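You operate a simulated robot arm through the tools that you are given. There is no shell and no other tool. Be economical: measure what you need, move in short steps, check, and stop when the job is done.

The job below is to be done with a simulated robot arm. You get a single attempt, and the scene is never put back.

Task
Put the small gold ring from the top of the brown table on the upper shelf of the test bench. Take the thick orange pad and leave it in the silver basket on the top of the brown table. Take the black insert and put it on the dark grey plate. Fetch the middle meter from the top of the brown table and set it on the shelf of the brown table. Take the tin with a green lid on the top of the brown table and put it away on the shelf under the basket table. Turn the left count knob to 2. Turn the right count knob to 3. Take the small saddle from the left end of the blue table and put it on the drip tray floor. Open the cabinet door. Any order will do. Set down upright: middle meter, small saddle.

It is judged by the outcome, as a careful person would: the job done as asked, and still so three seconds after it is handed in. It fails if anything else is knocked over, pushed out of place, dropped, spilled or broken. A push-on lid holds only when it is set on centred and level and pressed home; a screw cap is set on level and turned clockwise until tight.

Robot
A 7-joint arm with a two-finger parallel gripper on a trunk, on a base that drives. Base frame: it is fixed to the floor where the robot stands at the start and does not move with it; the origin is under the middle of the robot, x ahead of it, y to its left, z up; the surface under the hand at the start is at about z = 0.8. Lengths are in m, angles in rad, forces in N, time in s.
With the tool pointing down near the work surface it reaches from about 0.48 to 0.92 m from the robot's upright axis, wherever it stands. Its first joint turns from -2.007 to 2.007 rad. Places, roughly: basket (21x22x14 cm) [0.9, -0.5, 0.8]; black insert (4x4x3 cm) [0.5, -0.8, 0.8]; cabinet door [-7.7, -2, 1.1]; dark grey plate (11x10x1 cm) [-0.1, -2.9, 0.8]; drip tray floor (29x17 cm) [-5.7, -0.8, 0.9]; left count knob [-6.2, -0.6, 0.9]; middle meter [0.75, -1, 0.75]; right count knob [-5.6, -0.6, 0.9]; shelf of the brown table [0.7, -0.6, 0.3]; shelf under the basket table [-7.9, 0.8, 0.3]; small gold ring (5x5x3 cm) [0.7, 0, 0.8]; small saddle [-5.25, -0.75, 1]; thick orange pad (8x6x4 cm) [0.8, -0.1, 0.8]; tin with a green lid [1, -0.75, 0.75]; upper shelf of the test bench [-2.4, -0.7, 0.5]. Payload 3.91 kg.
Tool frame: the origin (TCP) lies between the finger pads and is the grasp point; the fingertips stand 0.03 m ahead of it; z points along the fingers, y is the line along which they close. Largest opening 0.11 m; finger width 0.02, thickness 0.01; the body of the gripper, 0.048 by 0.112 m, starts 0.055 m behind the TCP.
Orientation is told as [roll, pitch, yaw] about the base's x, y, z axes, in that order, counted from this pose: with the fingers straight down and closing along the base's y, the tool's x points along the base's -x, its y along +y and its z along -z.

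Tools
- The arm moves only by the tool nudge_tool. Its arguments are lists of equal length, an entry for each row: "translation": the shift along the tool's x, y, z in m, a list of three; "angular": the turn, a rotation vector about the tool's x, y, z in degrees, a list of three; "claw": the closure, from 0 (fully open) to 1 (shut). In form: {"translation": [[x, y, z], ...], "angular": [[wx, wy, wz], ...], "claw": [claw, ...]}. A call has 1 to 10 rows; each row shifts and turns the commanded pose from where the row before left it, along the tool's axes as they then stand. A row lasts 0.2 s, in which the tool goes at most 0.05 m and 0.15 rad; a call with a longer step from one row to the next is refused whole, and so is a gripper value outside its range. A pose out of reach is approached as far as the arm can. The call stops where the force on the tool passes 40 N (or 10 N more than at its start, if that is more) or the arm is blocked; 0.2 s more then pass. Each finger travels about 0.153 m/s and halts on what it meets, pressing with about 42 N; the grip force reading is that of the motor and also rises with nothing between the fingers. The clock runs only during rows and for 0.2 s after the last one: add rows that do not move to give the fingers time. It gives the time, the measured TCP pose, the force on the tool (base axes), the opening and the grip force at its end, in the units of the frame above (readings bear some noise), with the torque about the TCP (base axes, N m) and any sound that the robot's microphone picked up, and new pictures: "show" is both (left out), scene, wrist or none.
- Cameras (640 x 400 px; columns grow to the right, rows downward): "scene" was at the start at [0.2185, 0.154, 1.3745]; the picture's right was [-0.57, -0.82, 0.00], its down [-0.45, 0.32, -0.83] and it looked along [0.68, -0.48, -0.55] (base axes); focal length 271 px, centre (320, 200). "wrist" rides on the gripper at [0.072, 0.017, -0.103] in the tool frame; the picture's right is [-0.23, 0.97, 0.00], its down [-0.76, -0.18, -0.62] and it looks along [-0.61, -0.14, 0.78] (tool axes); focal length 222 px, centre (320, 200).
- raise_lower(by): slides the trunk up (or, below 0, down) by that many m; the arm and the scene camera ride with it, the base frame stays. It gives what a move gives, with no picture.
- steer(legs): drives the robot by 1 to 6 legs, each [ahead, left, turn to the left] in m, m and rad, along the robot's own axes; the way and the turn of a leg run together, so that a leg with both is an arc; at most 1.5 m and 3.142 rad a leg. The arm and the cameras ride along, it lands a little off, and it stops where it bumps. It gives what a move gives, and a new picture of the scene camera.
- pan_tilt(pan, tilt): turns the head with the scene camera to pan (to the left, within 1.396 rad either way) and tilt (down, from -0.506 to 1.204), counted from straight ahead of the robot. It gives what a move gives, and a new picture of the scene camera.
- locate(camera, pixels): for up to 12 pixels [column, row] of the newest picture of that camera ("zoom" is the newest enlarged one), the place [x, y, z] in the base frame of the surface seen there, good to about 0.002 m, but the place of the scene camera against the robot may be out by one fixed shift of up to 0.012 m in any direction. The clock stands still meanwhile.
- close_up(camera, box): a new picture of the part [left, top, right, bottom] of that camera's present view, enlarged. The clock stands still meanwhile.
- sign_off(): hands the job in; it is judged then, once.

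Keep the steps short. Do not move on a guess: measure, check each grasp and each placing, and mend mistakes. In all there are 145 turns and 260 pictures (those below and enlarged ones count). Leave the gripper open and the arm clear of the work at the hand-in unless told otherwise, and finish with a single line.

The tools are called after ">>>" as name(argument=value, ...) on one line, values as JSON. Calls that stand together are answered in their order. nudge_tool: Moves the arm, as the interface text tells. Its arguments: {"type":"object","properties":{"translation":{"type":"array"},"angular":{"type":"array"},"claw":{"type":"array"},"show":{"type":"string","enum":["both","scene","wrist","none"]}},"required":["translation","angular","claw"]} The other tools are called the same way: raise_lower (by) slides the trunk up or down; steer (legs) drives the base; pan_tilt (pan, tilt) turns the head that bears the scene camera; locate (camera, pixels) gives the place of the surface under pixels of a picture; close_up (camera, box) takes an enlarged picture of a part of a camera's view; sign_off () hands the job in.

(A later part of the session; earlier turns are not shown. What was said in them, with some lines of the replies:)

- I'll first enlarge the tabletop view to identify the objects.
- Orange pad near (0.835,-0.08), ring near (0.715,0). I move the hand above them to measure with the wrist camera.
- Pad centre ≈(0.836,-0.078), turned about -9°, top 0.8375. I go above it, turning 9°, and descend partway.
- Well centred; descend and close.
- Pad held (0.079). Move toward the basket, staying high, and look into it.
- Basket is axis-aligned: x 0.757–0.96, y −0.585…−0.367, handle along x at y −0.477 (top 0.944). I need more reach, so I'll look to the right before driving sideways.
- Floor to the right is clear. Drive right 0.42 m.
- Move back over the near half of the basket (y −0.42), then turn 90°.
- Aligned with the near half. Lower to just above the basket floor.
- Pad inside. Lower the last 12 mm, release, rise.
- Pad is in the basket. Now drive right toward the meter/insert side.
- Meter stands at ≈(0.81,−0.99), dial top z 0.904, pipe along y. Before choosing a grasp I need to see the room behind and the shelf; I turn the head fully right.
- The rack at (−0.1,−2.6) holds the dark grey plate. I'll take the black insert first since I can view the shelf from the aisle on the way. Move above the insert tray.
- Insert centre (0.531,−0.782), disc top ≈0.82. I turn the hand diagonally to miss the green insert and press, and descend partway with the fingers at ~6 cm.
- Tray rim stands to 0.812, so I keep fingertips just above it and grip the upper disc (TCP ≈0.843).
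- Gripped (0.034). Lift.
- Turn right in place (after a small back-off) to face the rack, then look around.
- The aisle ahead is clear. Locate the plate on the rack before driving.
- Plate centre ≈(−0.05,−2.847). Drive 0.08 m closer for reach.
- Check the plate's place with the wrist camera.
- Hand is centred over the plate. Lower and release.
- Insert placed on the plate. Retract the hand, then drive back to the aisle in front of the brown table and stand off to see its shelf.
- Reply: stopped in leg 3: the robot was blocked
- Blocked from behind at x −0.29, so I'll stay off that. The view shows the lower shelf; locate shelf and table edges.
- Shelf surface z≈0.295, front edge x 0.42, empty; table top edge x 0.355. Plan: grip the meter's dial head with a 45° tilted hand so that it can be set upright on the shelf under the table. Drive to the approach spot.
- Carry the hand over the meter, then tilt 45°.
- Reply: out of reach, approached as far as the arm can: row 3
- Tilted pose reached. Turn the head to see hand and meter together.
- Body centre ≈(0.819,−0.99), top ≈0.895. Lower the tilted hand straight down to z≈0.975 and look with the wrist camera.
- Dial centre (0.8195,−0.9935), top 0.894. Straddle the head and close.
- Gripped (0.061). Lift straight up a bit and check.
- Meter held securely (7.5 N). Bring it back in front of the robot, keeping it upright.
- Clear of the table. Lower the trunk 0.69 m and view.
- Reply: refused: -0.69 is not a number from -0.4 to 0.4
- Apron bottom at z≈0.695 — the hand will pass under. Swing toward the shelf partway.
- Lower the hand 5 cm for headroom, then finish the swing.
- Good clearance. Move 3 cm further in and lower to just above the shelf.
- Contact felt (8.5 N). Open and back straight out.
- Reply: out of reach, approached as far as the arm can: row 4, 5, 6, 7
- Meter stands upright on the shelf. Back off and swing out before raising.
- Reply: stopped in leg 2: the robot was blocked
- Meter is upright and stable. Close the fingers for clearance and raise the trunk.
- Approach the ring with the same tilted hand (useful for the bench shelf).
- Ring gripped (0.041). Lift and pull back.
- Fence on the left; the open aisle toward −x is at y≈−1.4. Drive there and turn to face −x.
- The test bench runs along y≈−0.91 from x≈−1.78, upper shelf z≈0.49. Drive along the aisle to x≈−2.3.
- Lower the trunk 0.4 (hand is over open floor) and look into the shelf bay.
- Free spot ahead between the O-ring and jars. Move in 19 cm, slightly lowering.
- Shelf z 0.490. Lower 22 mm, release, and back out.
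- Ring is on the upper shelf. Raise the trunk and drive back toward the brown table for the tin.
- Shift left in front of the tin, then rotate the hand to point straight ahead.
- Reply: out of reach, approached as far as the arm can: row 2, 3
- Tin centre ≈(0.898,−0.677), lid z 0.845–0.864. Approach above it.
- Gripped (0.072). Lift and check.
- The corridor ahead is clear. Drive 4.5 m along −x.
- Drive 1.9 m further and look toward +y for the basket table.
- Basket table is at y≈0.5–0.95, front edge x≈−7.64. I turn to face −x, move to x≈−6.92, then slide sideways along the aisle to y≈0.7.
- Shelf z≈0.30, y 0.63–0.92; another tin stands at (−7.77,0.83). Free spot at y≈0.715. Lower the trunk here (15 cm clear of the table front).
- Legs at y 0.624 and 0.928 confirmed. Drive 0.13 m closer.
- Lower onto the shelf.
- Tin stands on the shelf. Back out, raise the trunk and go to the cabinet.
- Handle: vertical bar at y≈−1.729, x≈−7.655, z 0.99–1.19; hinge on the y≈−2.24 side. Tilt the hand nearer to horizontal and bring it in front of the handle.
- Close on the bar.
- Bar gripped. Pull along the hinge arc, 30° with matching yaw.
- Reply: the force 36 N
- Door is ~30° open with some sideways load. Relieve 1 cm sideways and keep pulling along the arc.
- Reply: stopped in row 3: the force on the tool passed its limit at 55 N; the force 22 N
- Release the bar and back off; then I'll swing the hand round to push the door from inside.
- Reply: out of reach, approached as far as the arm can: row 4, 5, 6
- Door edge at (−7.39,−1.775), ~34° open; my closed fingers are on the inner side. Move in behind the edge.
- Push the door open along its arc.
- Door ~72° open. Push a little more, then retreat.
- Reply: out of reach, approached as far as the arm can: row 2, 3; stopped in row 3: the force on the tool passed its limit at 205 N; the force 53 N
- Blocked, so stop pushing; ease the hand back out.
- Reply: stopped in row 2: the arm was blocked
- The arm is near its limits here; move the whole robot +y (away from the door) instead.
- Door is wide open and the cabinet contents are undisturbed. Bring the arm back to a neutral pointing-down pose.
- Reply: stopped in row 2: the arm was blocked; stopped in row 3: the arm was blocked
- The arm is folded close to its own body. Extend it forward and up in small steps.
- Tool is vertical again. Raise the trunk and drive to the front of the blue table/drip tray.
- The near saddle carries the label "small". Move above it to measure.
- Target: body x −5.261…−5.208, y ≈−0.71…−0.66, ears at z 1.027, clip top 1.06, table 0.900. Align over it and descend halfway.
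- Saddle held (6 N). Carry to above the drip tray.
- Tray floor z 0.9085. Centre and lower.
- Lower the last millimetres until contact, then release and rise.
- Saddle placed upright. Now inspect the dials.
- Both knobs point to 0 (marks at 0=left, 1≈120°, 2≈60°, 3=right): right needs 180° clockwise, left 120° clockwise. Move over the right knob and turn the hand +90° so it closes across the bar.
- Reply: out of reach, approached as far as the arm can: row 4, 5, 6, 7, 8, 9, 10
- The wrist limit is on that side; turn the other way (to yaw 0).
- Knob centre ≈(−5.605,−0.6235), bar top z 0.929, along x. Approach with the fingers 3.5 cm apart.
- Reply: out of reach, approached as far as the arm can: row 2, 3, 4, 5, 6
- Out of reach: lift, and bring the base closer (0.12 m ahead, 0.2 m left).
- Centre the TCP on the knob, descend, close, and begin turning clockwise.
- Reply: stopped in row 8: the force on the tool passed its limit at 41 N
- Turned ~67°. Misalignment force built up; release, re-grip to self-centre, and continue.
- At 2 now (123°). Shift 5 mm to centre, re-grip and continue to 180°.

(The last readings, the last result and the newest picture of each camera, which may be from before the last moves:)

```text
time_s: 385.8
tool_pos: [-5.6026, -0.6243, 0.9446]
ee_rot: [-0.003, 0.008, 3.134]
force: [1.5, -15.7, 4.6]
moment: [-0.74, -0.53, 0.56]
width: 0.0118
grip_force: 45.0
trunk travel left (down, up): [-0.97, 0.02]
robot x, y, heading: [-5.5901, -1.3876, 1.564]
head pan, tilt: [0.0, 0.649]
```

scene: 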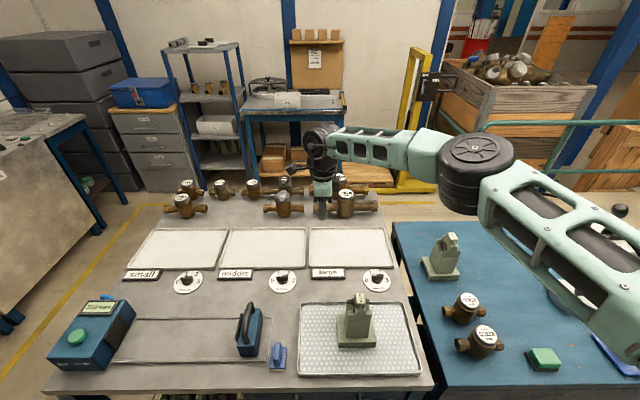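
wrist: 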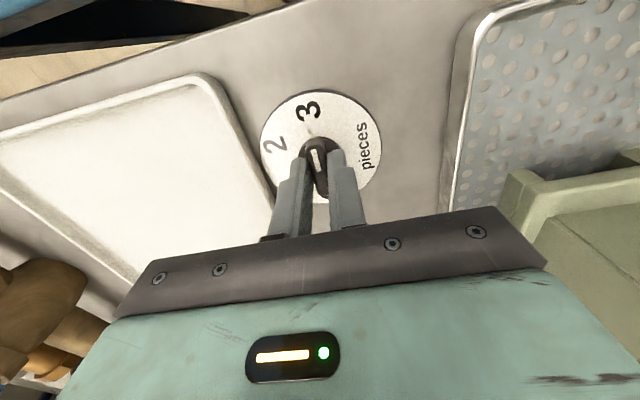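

Now at 3. Release, rise and verify.

>>> nudge_tool(translation=[[0, 0, 0], [0, 0, 0], [0, 0, -0.03], [0, 0, -0.045], [0, 0, -0.045], [0, 0, -0.045]], angular=[[0, 0, 0], [0, 0, 0], [0, 0, 0], [0, 0, 0], [0, 0, 0], [0, 0, 0]], claw=[0.7, 0.7, 0.7, 0.7, 0.7, 0.7], show="wrist")

>>> close_up(camera="wrist", box=[240, 20, 400, 130])

```text
time_s: 387.2
tool_pos: [-5.6024, -0.6278, 1.113]
ee_rot: [-0.005, 0.004, 3.134]
force: [0.4, 0.0, -0.3]
moment: [0.01, 0.02, 0.0]
width: 0.0329
grip_force: 0.1
trunk travel left (down, up): [-0.97, 0.02]
robot x, y, heading: [-5.5871, -1.3889, 1.563]
head pan, tilt: [0.0, 0.649]
```

wrist: 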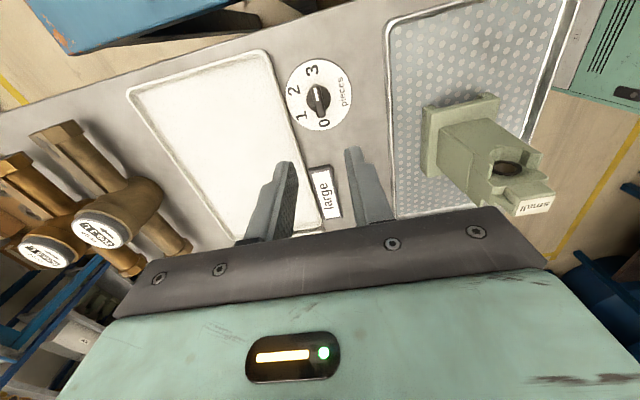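

```text
3.64 times, centred on (320, 75) of wrist
```

zoom: 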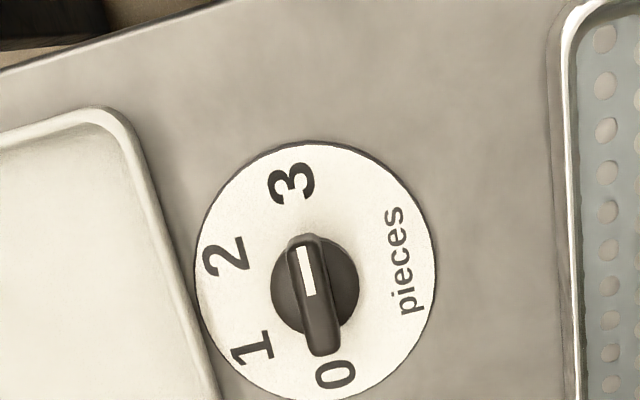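

Right knob reads 3. Slide the base 0.6 m left and turn the hand back to yaw 0 for the left knob.

>>> steer(legs=[[0, 0.6, 0]])

>>> nudge_tool(translation=[[0, 0, 0], [0, 0, 0], [0, 0, 0], [0, 0, 0], [0, 0, 0], [0, 0, 0], [0, 0, 0], [0, 0, 0], [0, 0, 0], [0, 0, 0]], angular=[[0, 0, -8.55], [0, 0, -8.55], [0, 0, -8.55], [0, 0, -8.55], [0, 0, -8.55], [0, 0, -8.55], [0, 0, -8.55], [0, 0, -8.55], [0, 0, -8.55], [0, 0, -8.55]], claw=[0.68, 0.68, 0.68, 0.68, 0.68, 0.68, 0.68, 0.68, 0.68, 0.68], show="none")

>>> nudge_tool(translation=[[0, 0, 0], [0, 0, 0], [0, 0, 0], [0, 0, 0], [0, 0, 0], [0, 0, 0], [0, 0, 0], [0, 0, 0], [0, 0, 0], [0, 0, 0]], angular=[[0, 0, -8.55], [0, 0, -8.55], [0, 0, -8.55], [0, 0, -8.55], [0, 0, -8.55], [0, 0, -8.55], [0, 0, -8.55], [0, 0, -8.55], [0, 0, -8.55], [0, 0, -8.55]], claw=[0.68, 0.68, 0.68, 0.68, 0.68, 0.68, 0.68, 0.68, 0.68, 0.68], show="wrist")

```text
time_s: 390.7
tool_pos: [-6.2176, -0.6194, 1.1108]
ee_rot: [-0.005, 0.005, 3.126]
force: [-0.1, 0.5, 1.0]
moment: [0.04, -0.02, 0.0]
width: 0.0329
grip_force: 0.3
trunk travel left (down, up): [-0.97, 0.02]
robot x, y, heading: [-6.2072, -1.3802, 1.556]
head pan, tilt: [0.0, 0.649]
```

scene: 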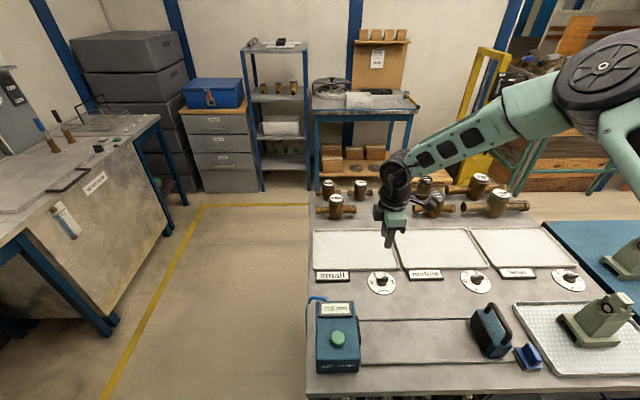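

```text
time_s: 392.9
tool_pos: [-6.2182, -0.6179, 1.1122]
ee_rot: [0.005, 0.005, -1.664]
force: [0.1, -0.6, 0.3]
moment: [0.03, -0.01, -0.03]
width: 0.0352
grip_force: 0.1
trunk travel left (down, up): [-0.97, 0.02]
robot x, y, heading: [-6.2076, -1.3788, 1.554]
head pan, tilt: [0.0, 0.649]
```

```text
time_s: 395.1
tool_pos: [-6.2175, -0.6193, 1.1117]
ee_rot: [0.007, -0.004, -0.173]
force: [-0.5, 0.5, -0.7]
moment: [0.0, 0.01, -0.01]
width: 0.035
grip_force: 0.0
trunk travel left (down, up): [-0.97, 0.02]
robot x, y, heading: [-6.207, -1.3813, 1.551]
head pan, tilt: [0.0, 0.649]
```

wrist: 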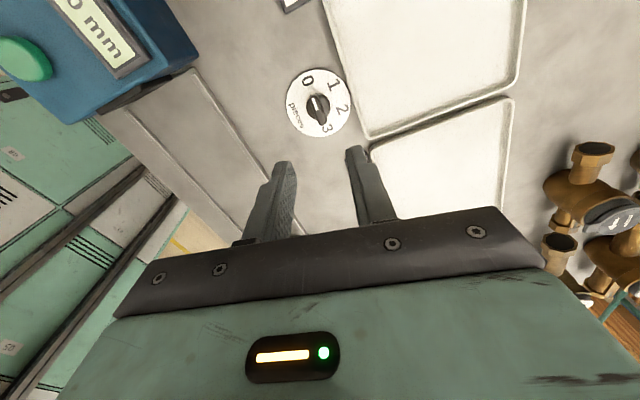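

>>> close_up(camera="wrist", box=[275, 55, 365, 145])

>>> locate(camera="wrist", pixels=[[287, 105], [350, 100], [314, 69], [322, 138], [318, 98], [319, 116]])

```text
4.44 times, centred on (320, 100) of wrist
```

zoom: 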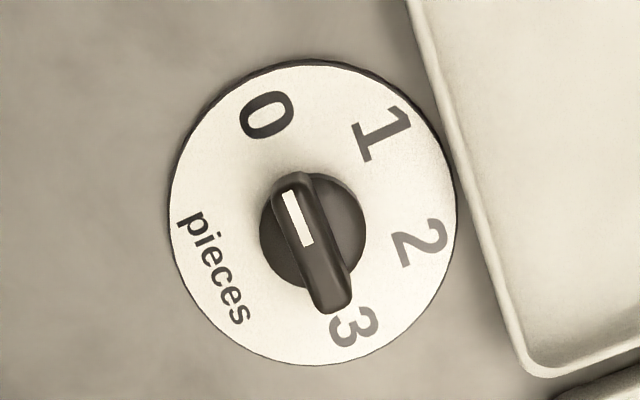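

```text
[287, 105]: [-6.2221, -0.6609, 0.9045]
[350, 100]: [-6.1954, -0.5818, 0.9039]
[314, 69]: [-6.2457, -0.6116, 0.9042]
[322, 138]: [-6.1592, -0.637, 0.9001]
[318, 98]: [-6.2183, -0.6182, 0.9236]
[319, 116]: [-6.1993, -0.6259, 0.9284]
```

>>> locate(camera="zoom", pixels=[[290, 185], [335, 300], [312, 243], [170, 220], [457, 210], [310, 60], [318, 365]])

```text
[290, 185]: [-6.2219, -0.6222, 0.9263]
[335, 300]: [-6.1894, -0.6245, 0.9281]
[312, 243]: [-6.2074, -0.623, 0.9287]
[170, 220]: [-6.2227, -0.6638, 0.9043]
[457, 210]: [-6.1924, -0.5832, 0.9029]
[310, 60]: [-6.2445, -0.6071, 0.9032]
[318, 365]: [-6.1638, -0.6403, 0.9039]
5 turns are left
```

Few turns remain, so I chain the moves: centre on the left knob (−6.2055,−0.6235), grip, turn 60°, re-grip, turn 60° more.

>>> nudge_tool(translation=[[0, 0, 0], [0, 0, 0], [-0.012, -0.0042, 0.03], [0, 0, 0.046], [0, 0, 0.046], [0, 0, 0.046], [0, 0, 0], [0, 0, 0]], angular=[[0, 0, -4.95], [0, 0, -4.95], [0, 0, 0], [0, 0, 0], [0, 0, 0], [0, 0, 0], [0, 0, 0], [0, 0, 0]], claw=[0.68, 0.68, 0.68, 0.68, 0.68, 0.68, 0.95, 0.95], show="none")

>>> nudge_tool(translation=[[0, 0, 0], [0, 0, 0], [0, 0, 0], [0, 0, 0], [0, 0, 0], [0, 0, 0], [0, 0, 0], [0, 0, 0], [0, 0, 0]], angular=[[0, 0, 8.5], [0, 0, 8.5], [0, 0, 8.5], [0, 0, 8.5], [0, 0, 8.5], [0, 0, 8.5], [0, 0, 8.5], [0, 0, 0], [0, 0, 0]], claw=[0.95, 0.95, 0.95, 0.95, 0.95, 0.95, 0.95, 0.75, 0.75], show="none")

>>> nudge_tool(translation=[[0, 0, 0], [0, 0, 0], [0, 0, 0], [0, 0, 0], [0, 0, 0], [0, 0, 0], [0, 0, 0], [0, 0, 0], [0, 0, 0], [0, 0, 0]], angular=[[0, 0, 0], [0, 0, 0], [0, 0, 7.56], [0, 0, 7.56], [0, 0, 7.56], [0, 0, 7.56], [0, 0, 7.56], [0, 0, 7.56], [0, 0, 7.56], [0, 0, 7.56]], claw=[0.95, 0.95, 0.95, 0.95, 0.95, 0.95, 0.95, 0.95, 0.95, 0.95], show="wrist")

```text
time_s: 396.9
tool_pos: [-6.2034, -0.6234, 0.9437]
ee_rot: [0.005, -0.006, -0.001]
force: [1.4, -17.5, 24.7]
moment: [-0.74, -0.03, 0.04]
width: 0.0142
grip_force: 9.4
trunk travel left (down, up): [-0.97, 0.02]
robot x, y, heading: [-6.207, -1.3821, 1.554]
head pan, tilt: [0.0, 0.649]
```

```text
time_s: 398.9
tool_pos: [-6.2034, -0.621, 0.944]
ee_rot: [0.007, 0.001, -1.04]
force: [0.2, -0.1, 0.4]
moment: [0.0, -0.01, 0.01]
width: 0.0275
grip_force: 0.0
trunk travel left (down, up): [-0.97, 0.02]
robot x, y, heading: [-6.2061, -1.3804, 1.555]
head pan, tilt: [0.0, 0.649]
```

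```text
time_s: 401.1
tool_pos: [-6.2033, -0.6232, 0.9435]
ee_rot: [0.003, 0.006, -2.096]
force: [-6.3, -1.8, -1.9]
moment: [-0.35, 0.6, -0.01]
width: 0.0118
grip_force: 45.0
trunk travel left (down, up): [-0.97, 0.02]
robot x, y, heading: [-6.2055, -1.3796, 1.557]
head pan, tilt: [0.0, 0.649]
4 turns are left
```

wrist: 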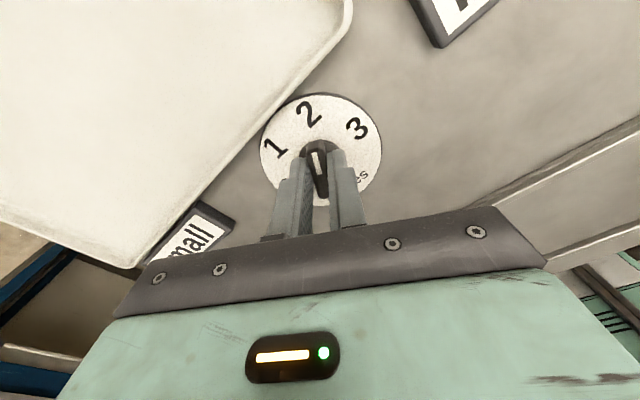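

Turned 120° onto 2. Release, rise, back the arm off and check.

>>> nudge_tool(translation=[[0, 0, 0], [0, 0, 0], [0, 0, -0.03], [0, 0, -0.045], [0, 0, -0.045], [0, 0, -0.045]], angular=[[0, 0, 0], [0, 0, 0], [0, 0, 0], [0, 0, 0], [0, 0, 0], [0, 0, 0]], claw=[0.7, 0.7, 0.7, 0.7, 0.4, 0], show="wrist")

>>> close_up(camera="wrist", box=[240, 20, 400, 130])

>>> pan_tilt(pan=0, tilt=0.7)

```text
time_s: 402.5
tool_pos: [-6.2041, -0.6242, 1.1077]
ee_rot: [0.004, 0.008, -2.095]
force: [-0.1, 0.5, -0.4]
moment: [0.01, 0.01, 0.04]
width: 0.1102
grip_force: 0.1
trunk travel left (down, up): [-0.97, 0.02]
robot x, y, heading: [-6.2039, -1.3805, 1.548]
head pan, tilt: [0.0, 0.649]
```

wrist: 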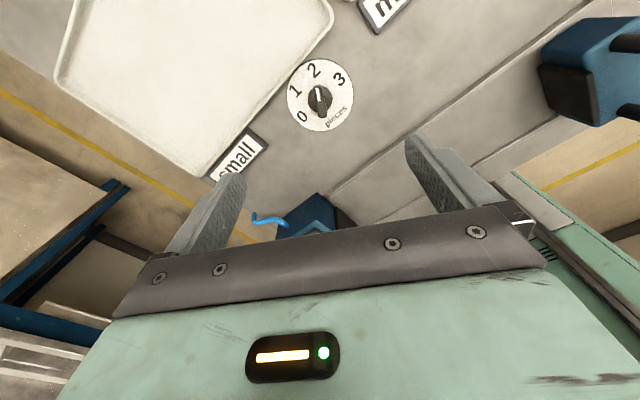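

```text
3.64 times, centred on (320, 75) of wrist
```

zoom: 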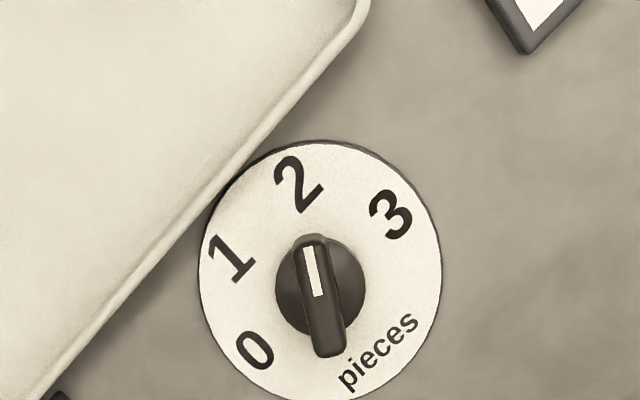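

```text
time_s: 403.1
tool_pos: [-6.2036, -0.6236, 1.1089]
ee_rot: [0.004, 0.007, -2.094]
force: [0.1, 0.5, 0.1]
moment: [-0.01, -0.02, -0.02]
width: 0.11
grip_force: 0.1
trunk travel left (down, up): [-0.97, 0.02]
robot x, y, heading: [-6.2064, -1.3812, 1.553]
head pan, tilt: [0.0, 0.7]
3 turns are left
```

scene: 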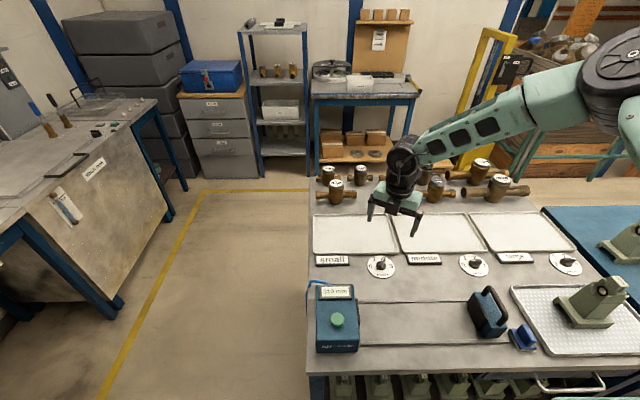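

Left knob reads 2. Back the robot off so the arm is clear, then hand in.

>>> steer(legs=[[-0.3, 0, 0]])

>>> sign_off()

```text
time_s: 405.1
tool_pos: [-6.2119, -0.9204, 1.1089]
ee_rot: [0.003, 0.006, -2.091]
force: [0.2, 1.0, 0.5]
moment: [-0.01, -0.03, 0.0]
width: 0.11
grip_force: 0.0
trunk travel left (down, up): [-0.97, 0.02]
robot x, y, heading: [-6.2131, -1.6722, 1.557]
head pan, tilt: [0.0, 0.7]
```

scene: 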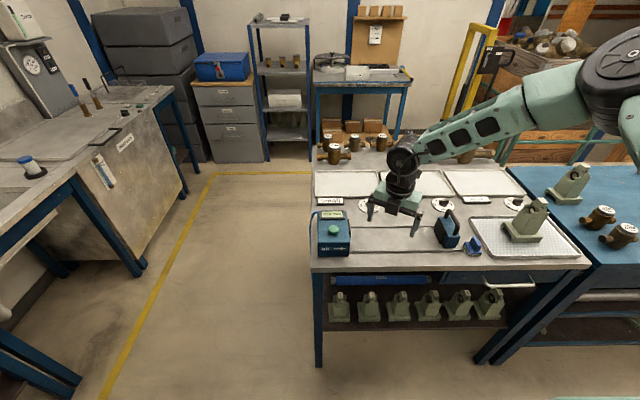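

```text
The job is handed in.
```

All nine parts of the job were done and checked in the pictures before hand-in; the robot was blocked twice while reversing or turning near the brown table, and one push on the cabinet door spiked to about 205 N, with no visible damage in the pictures.
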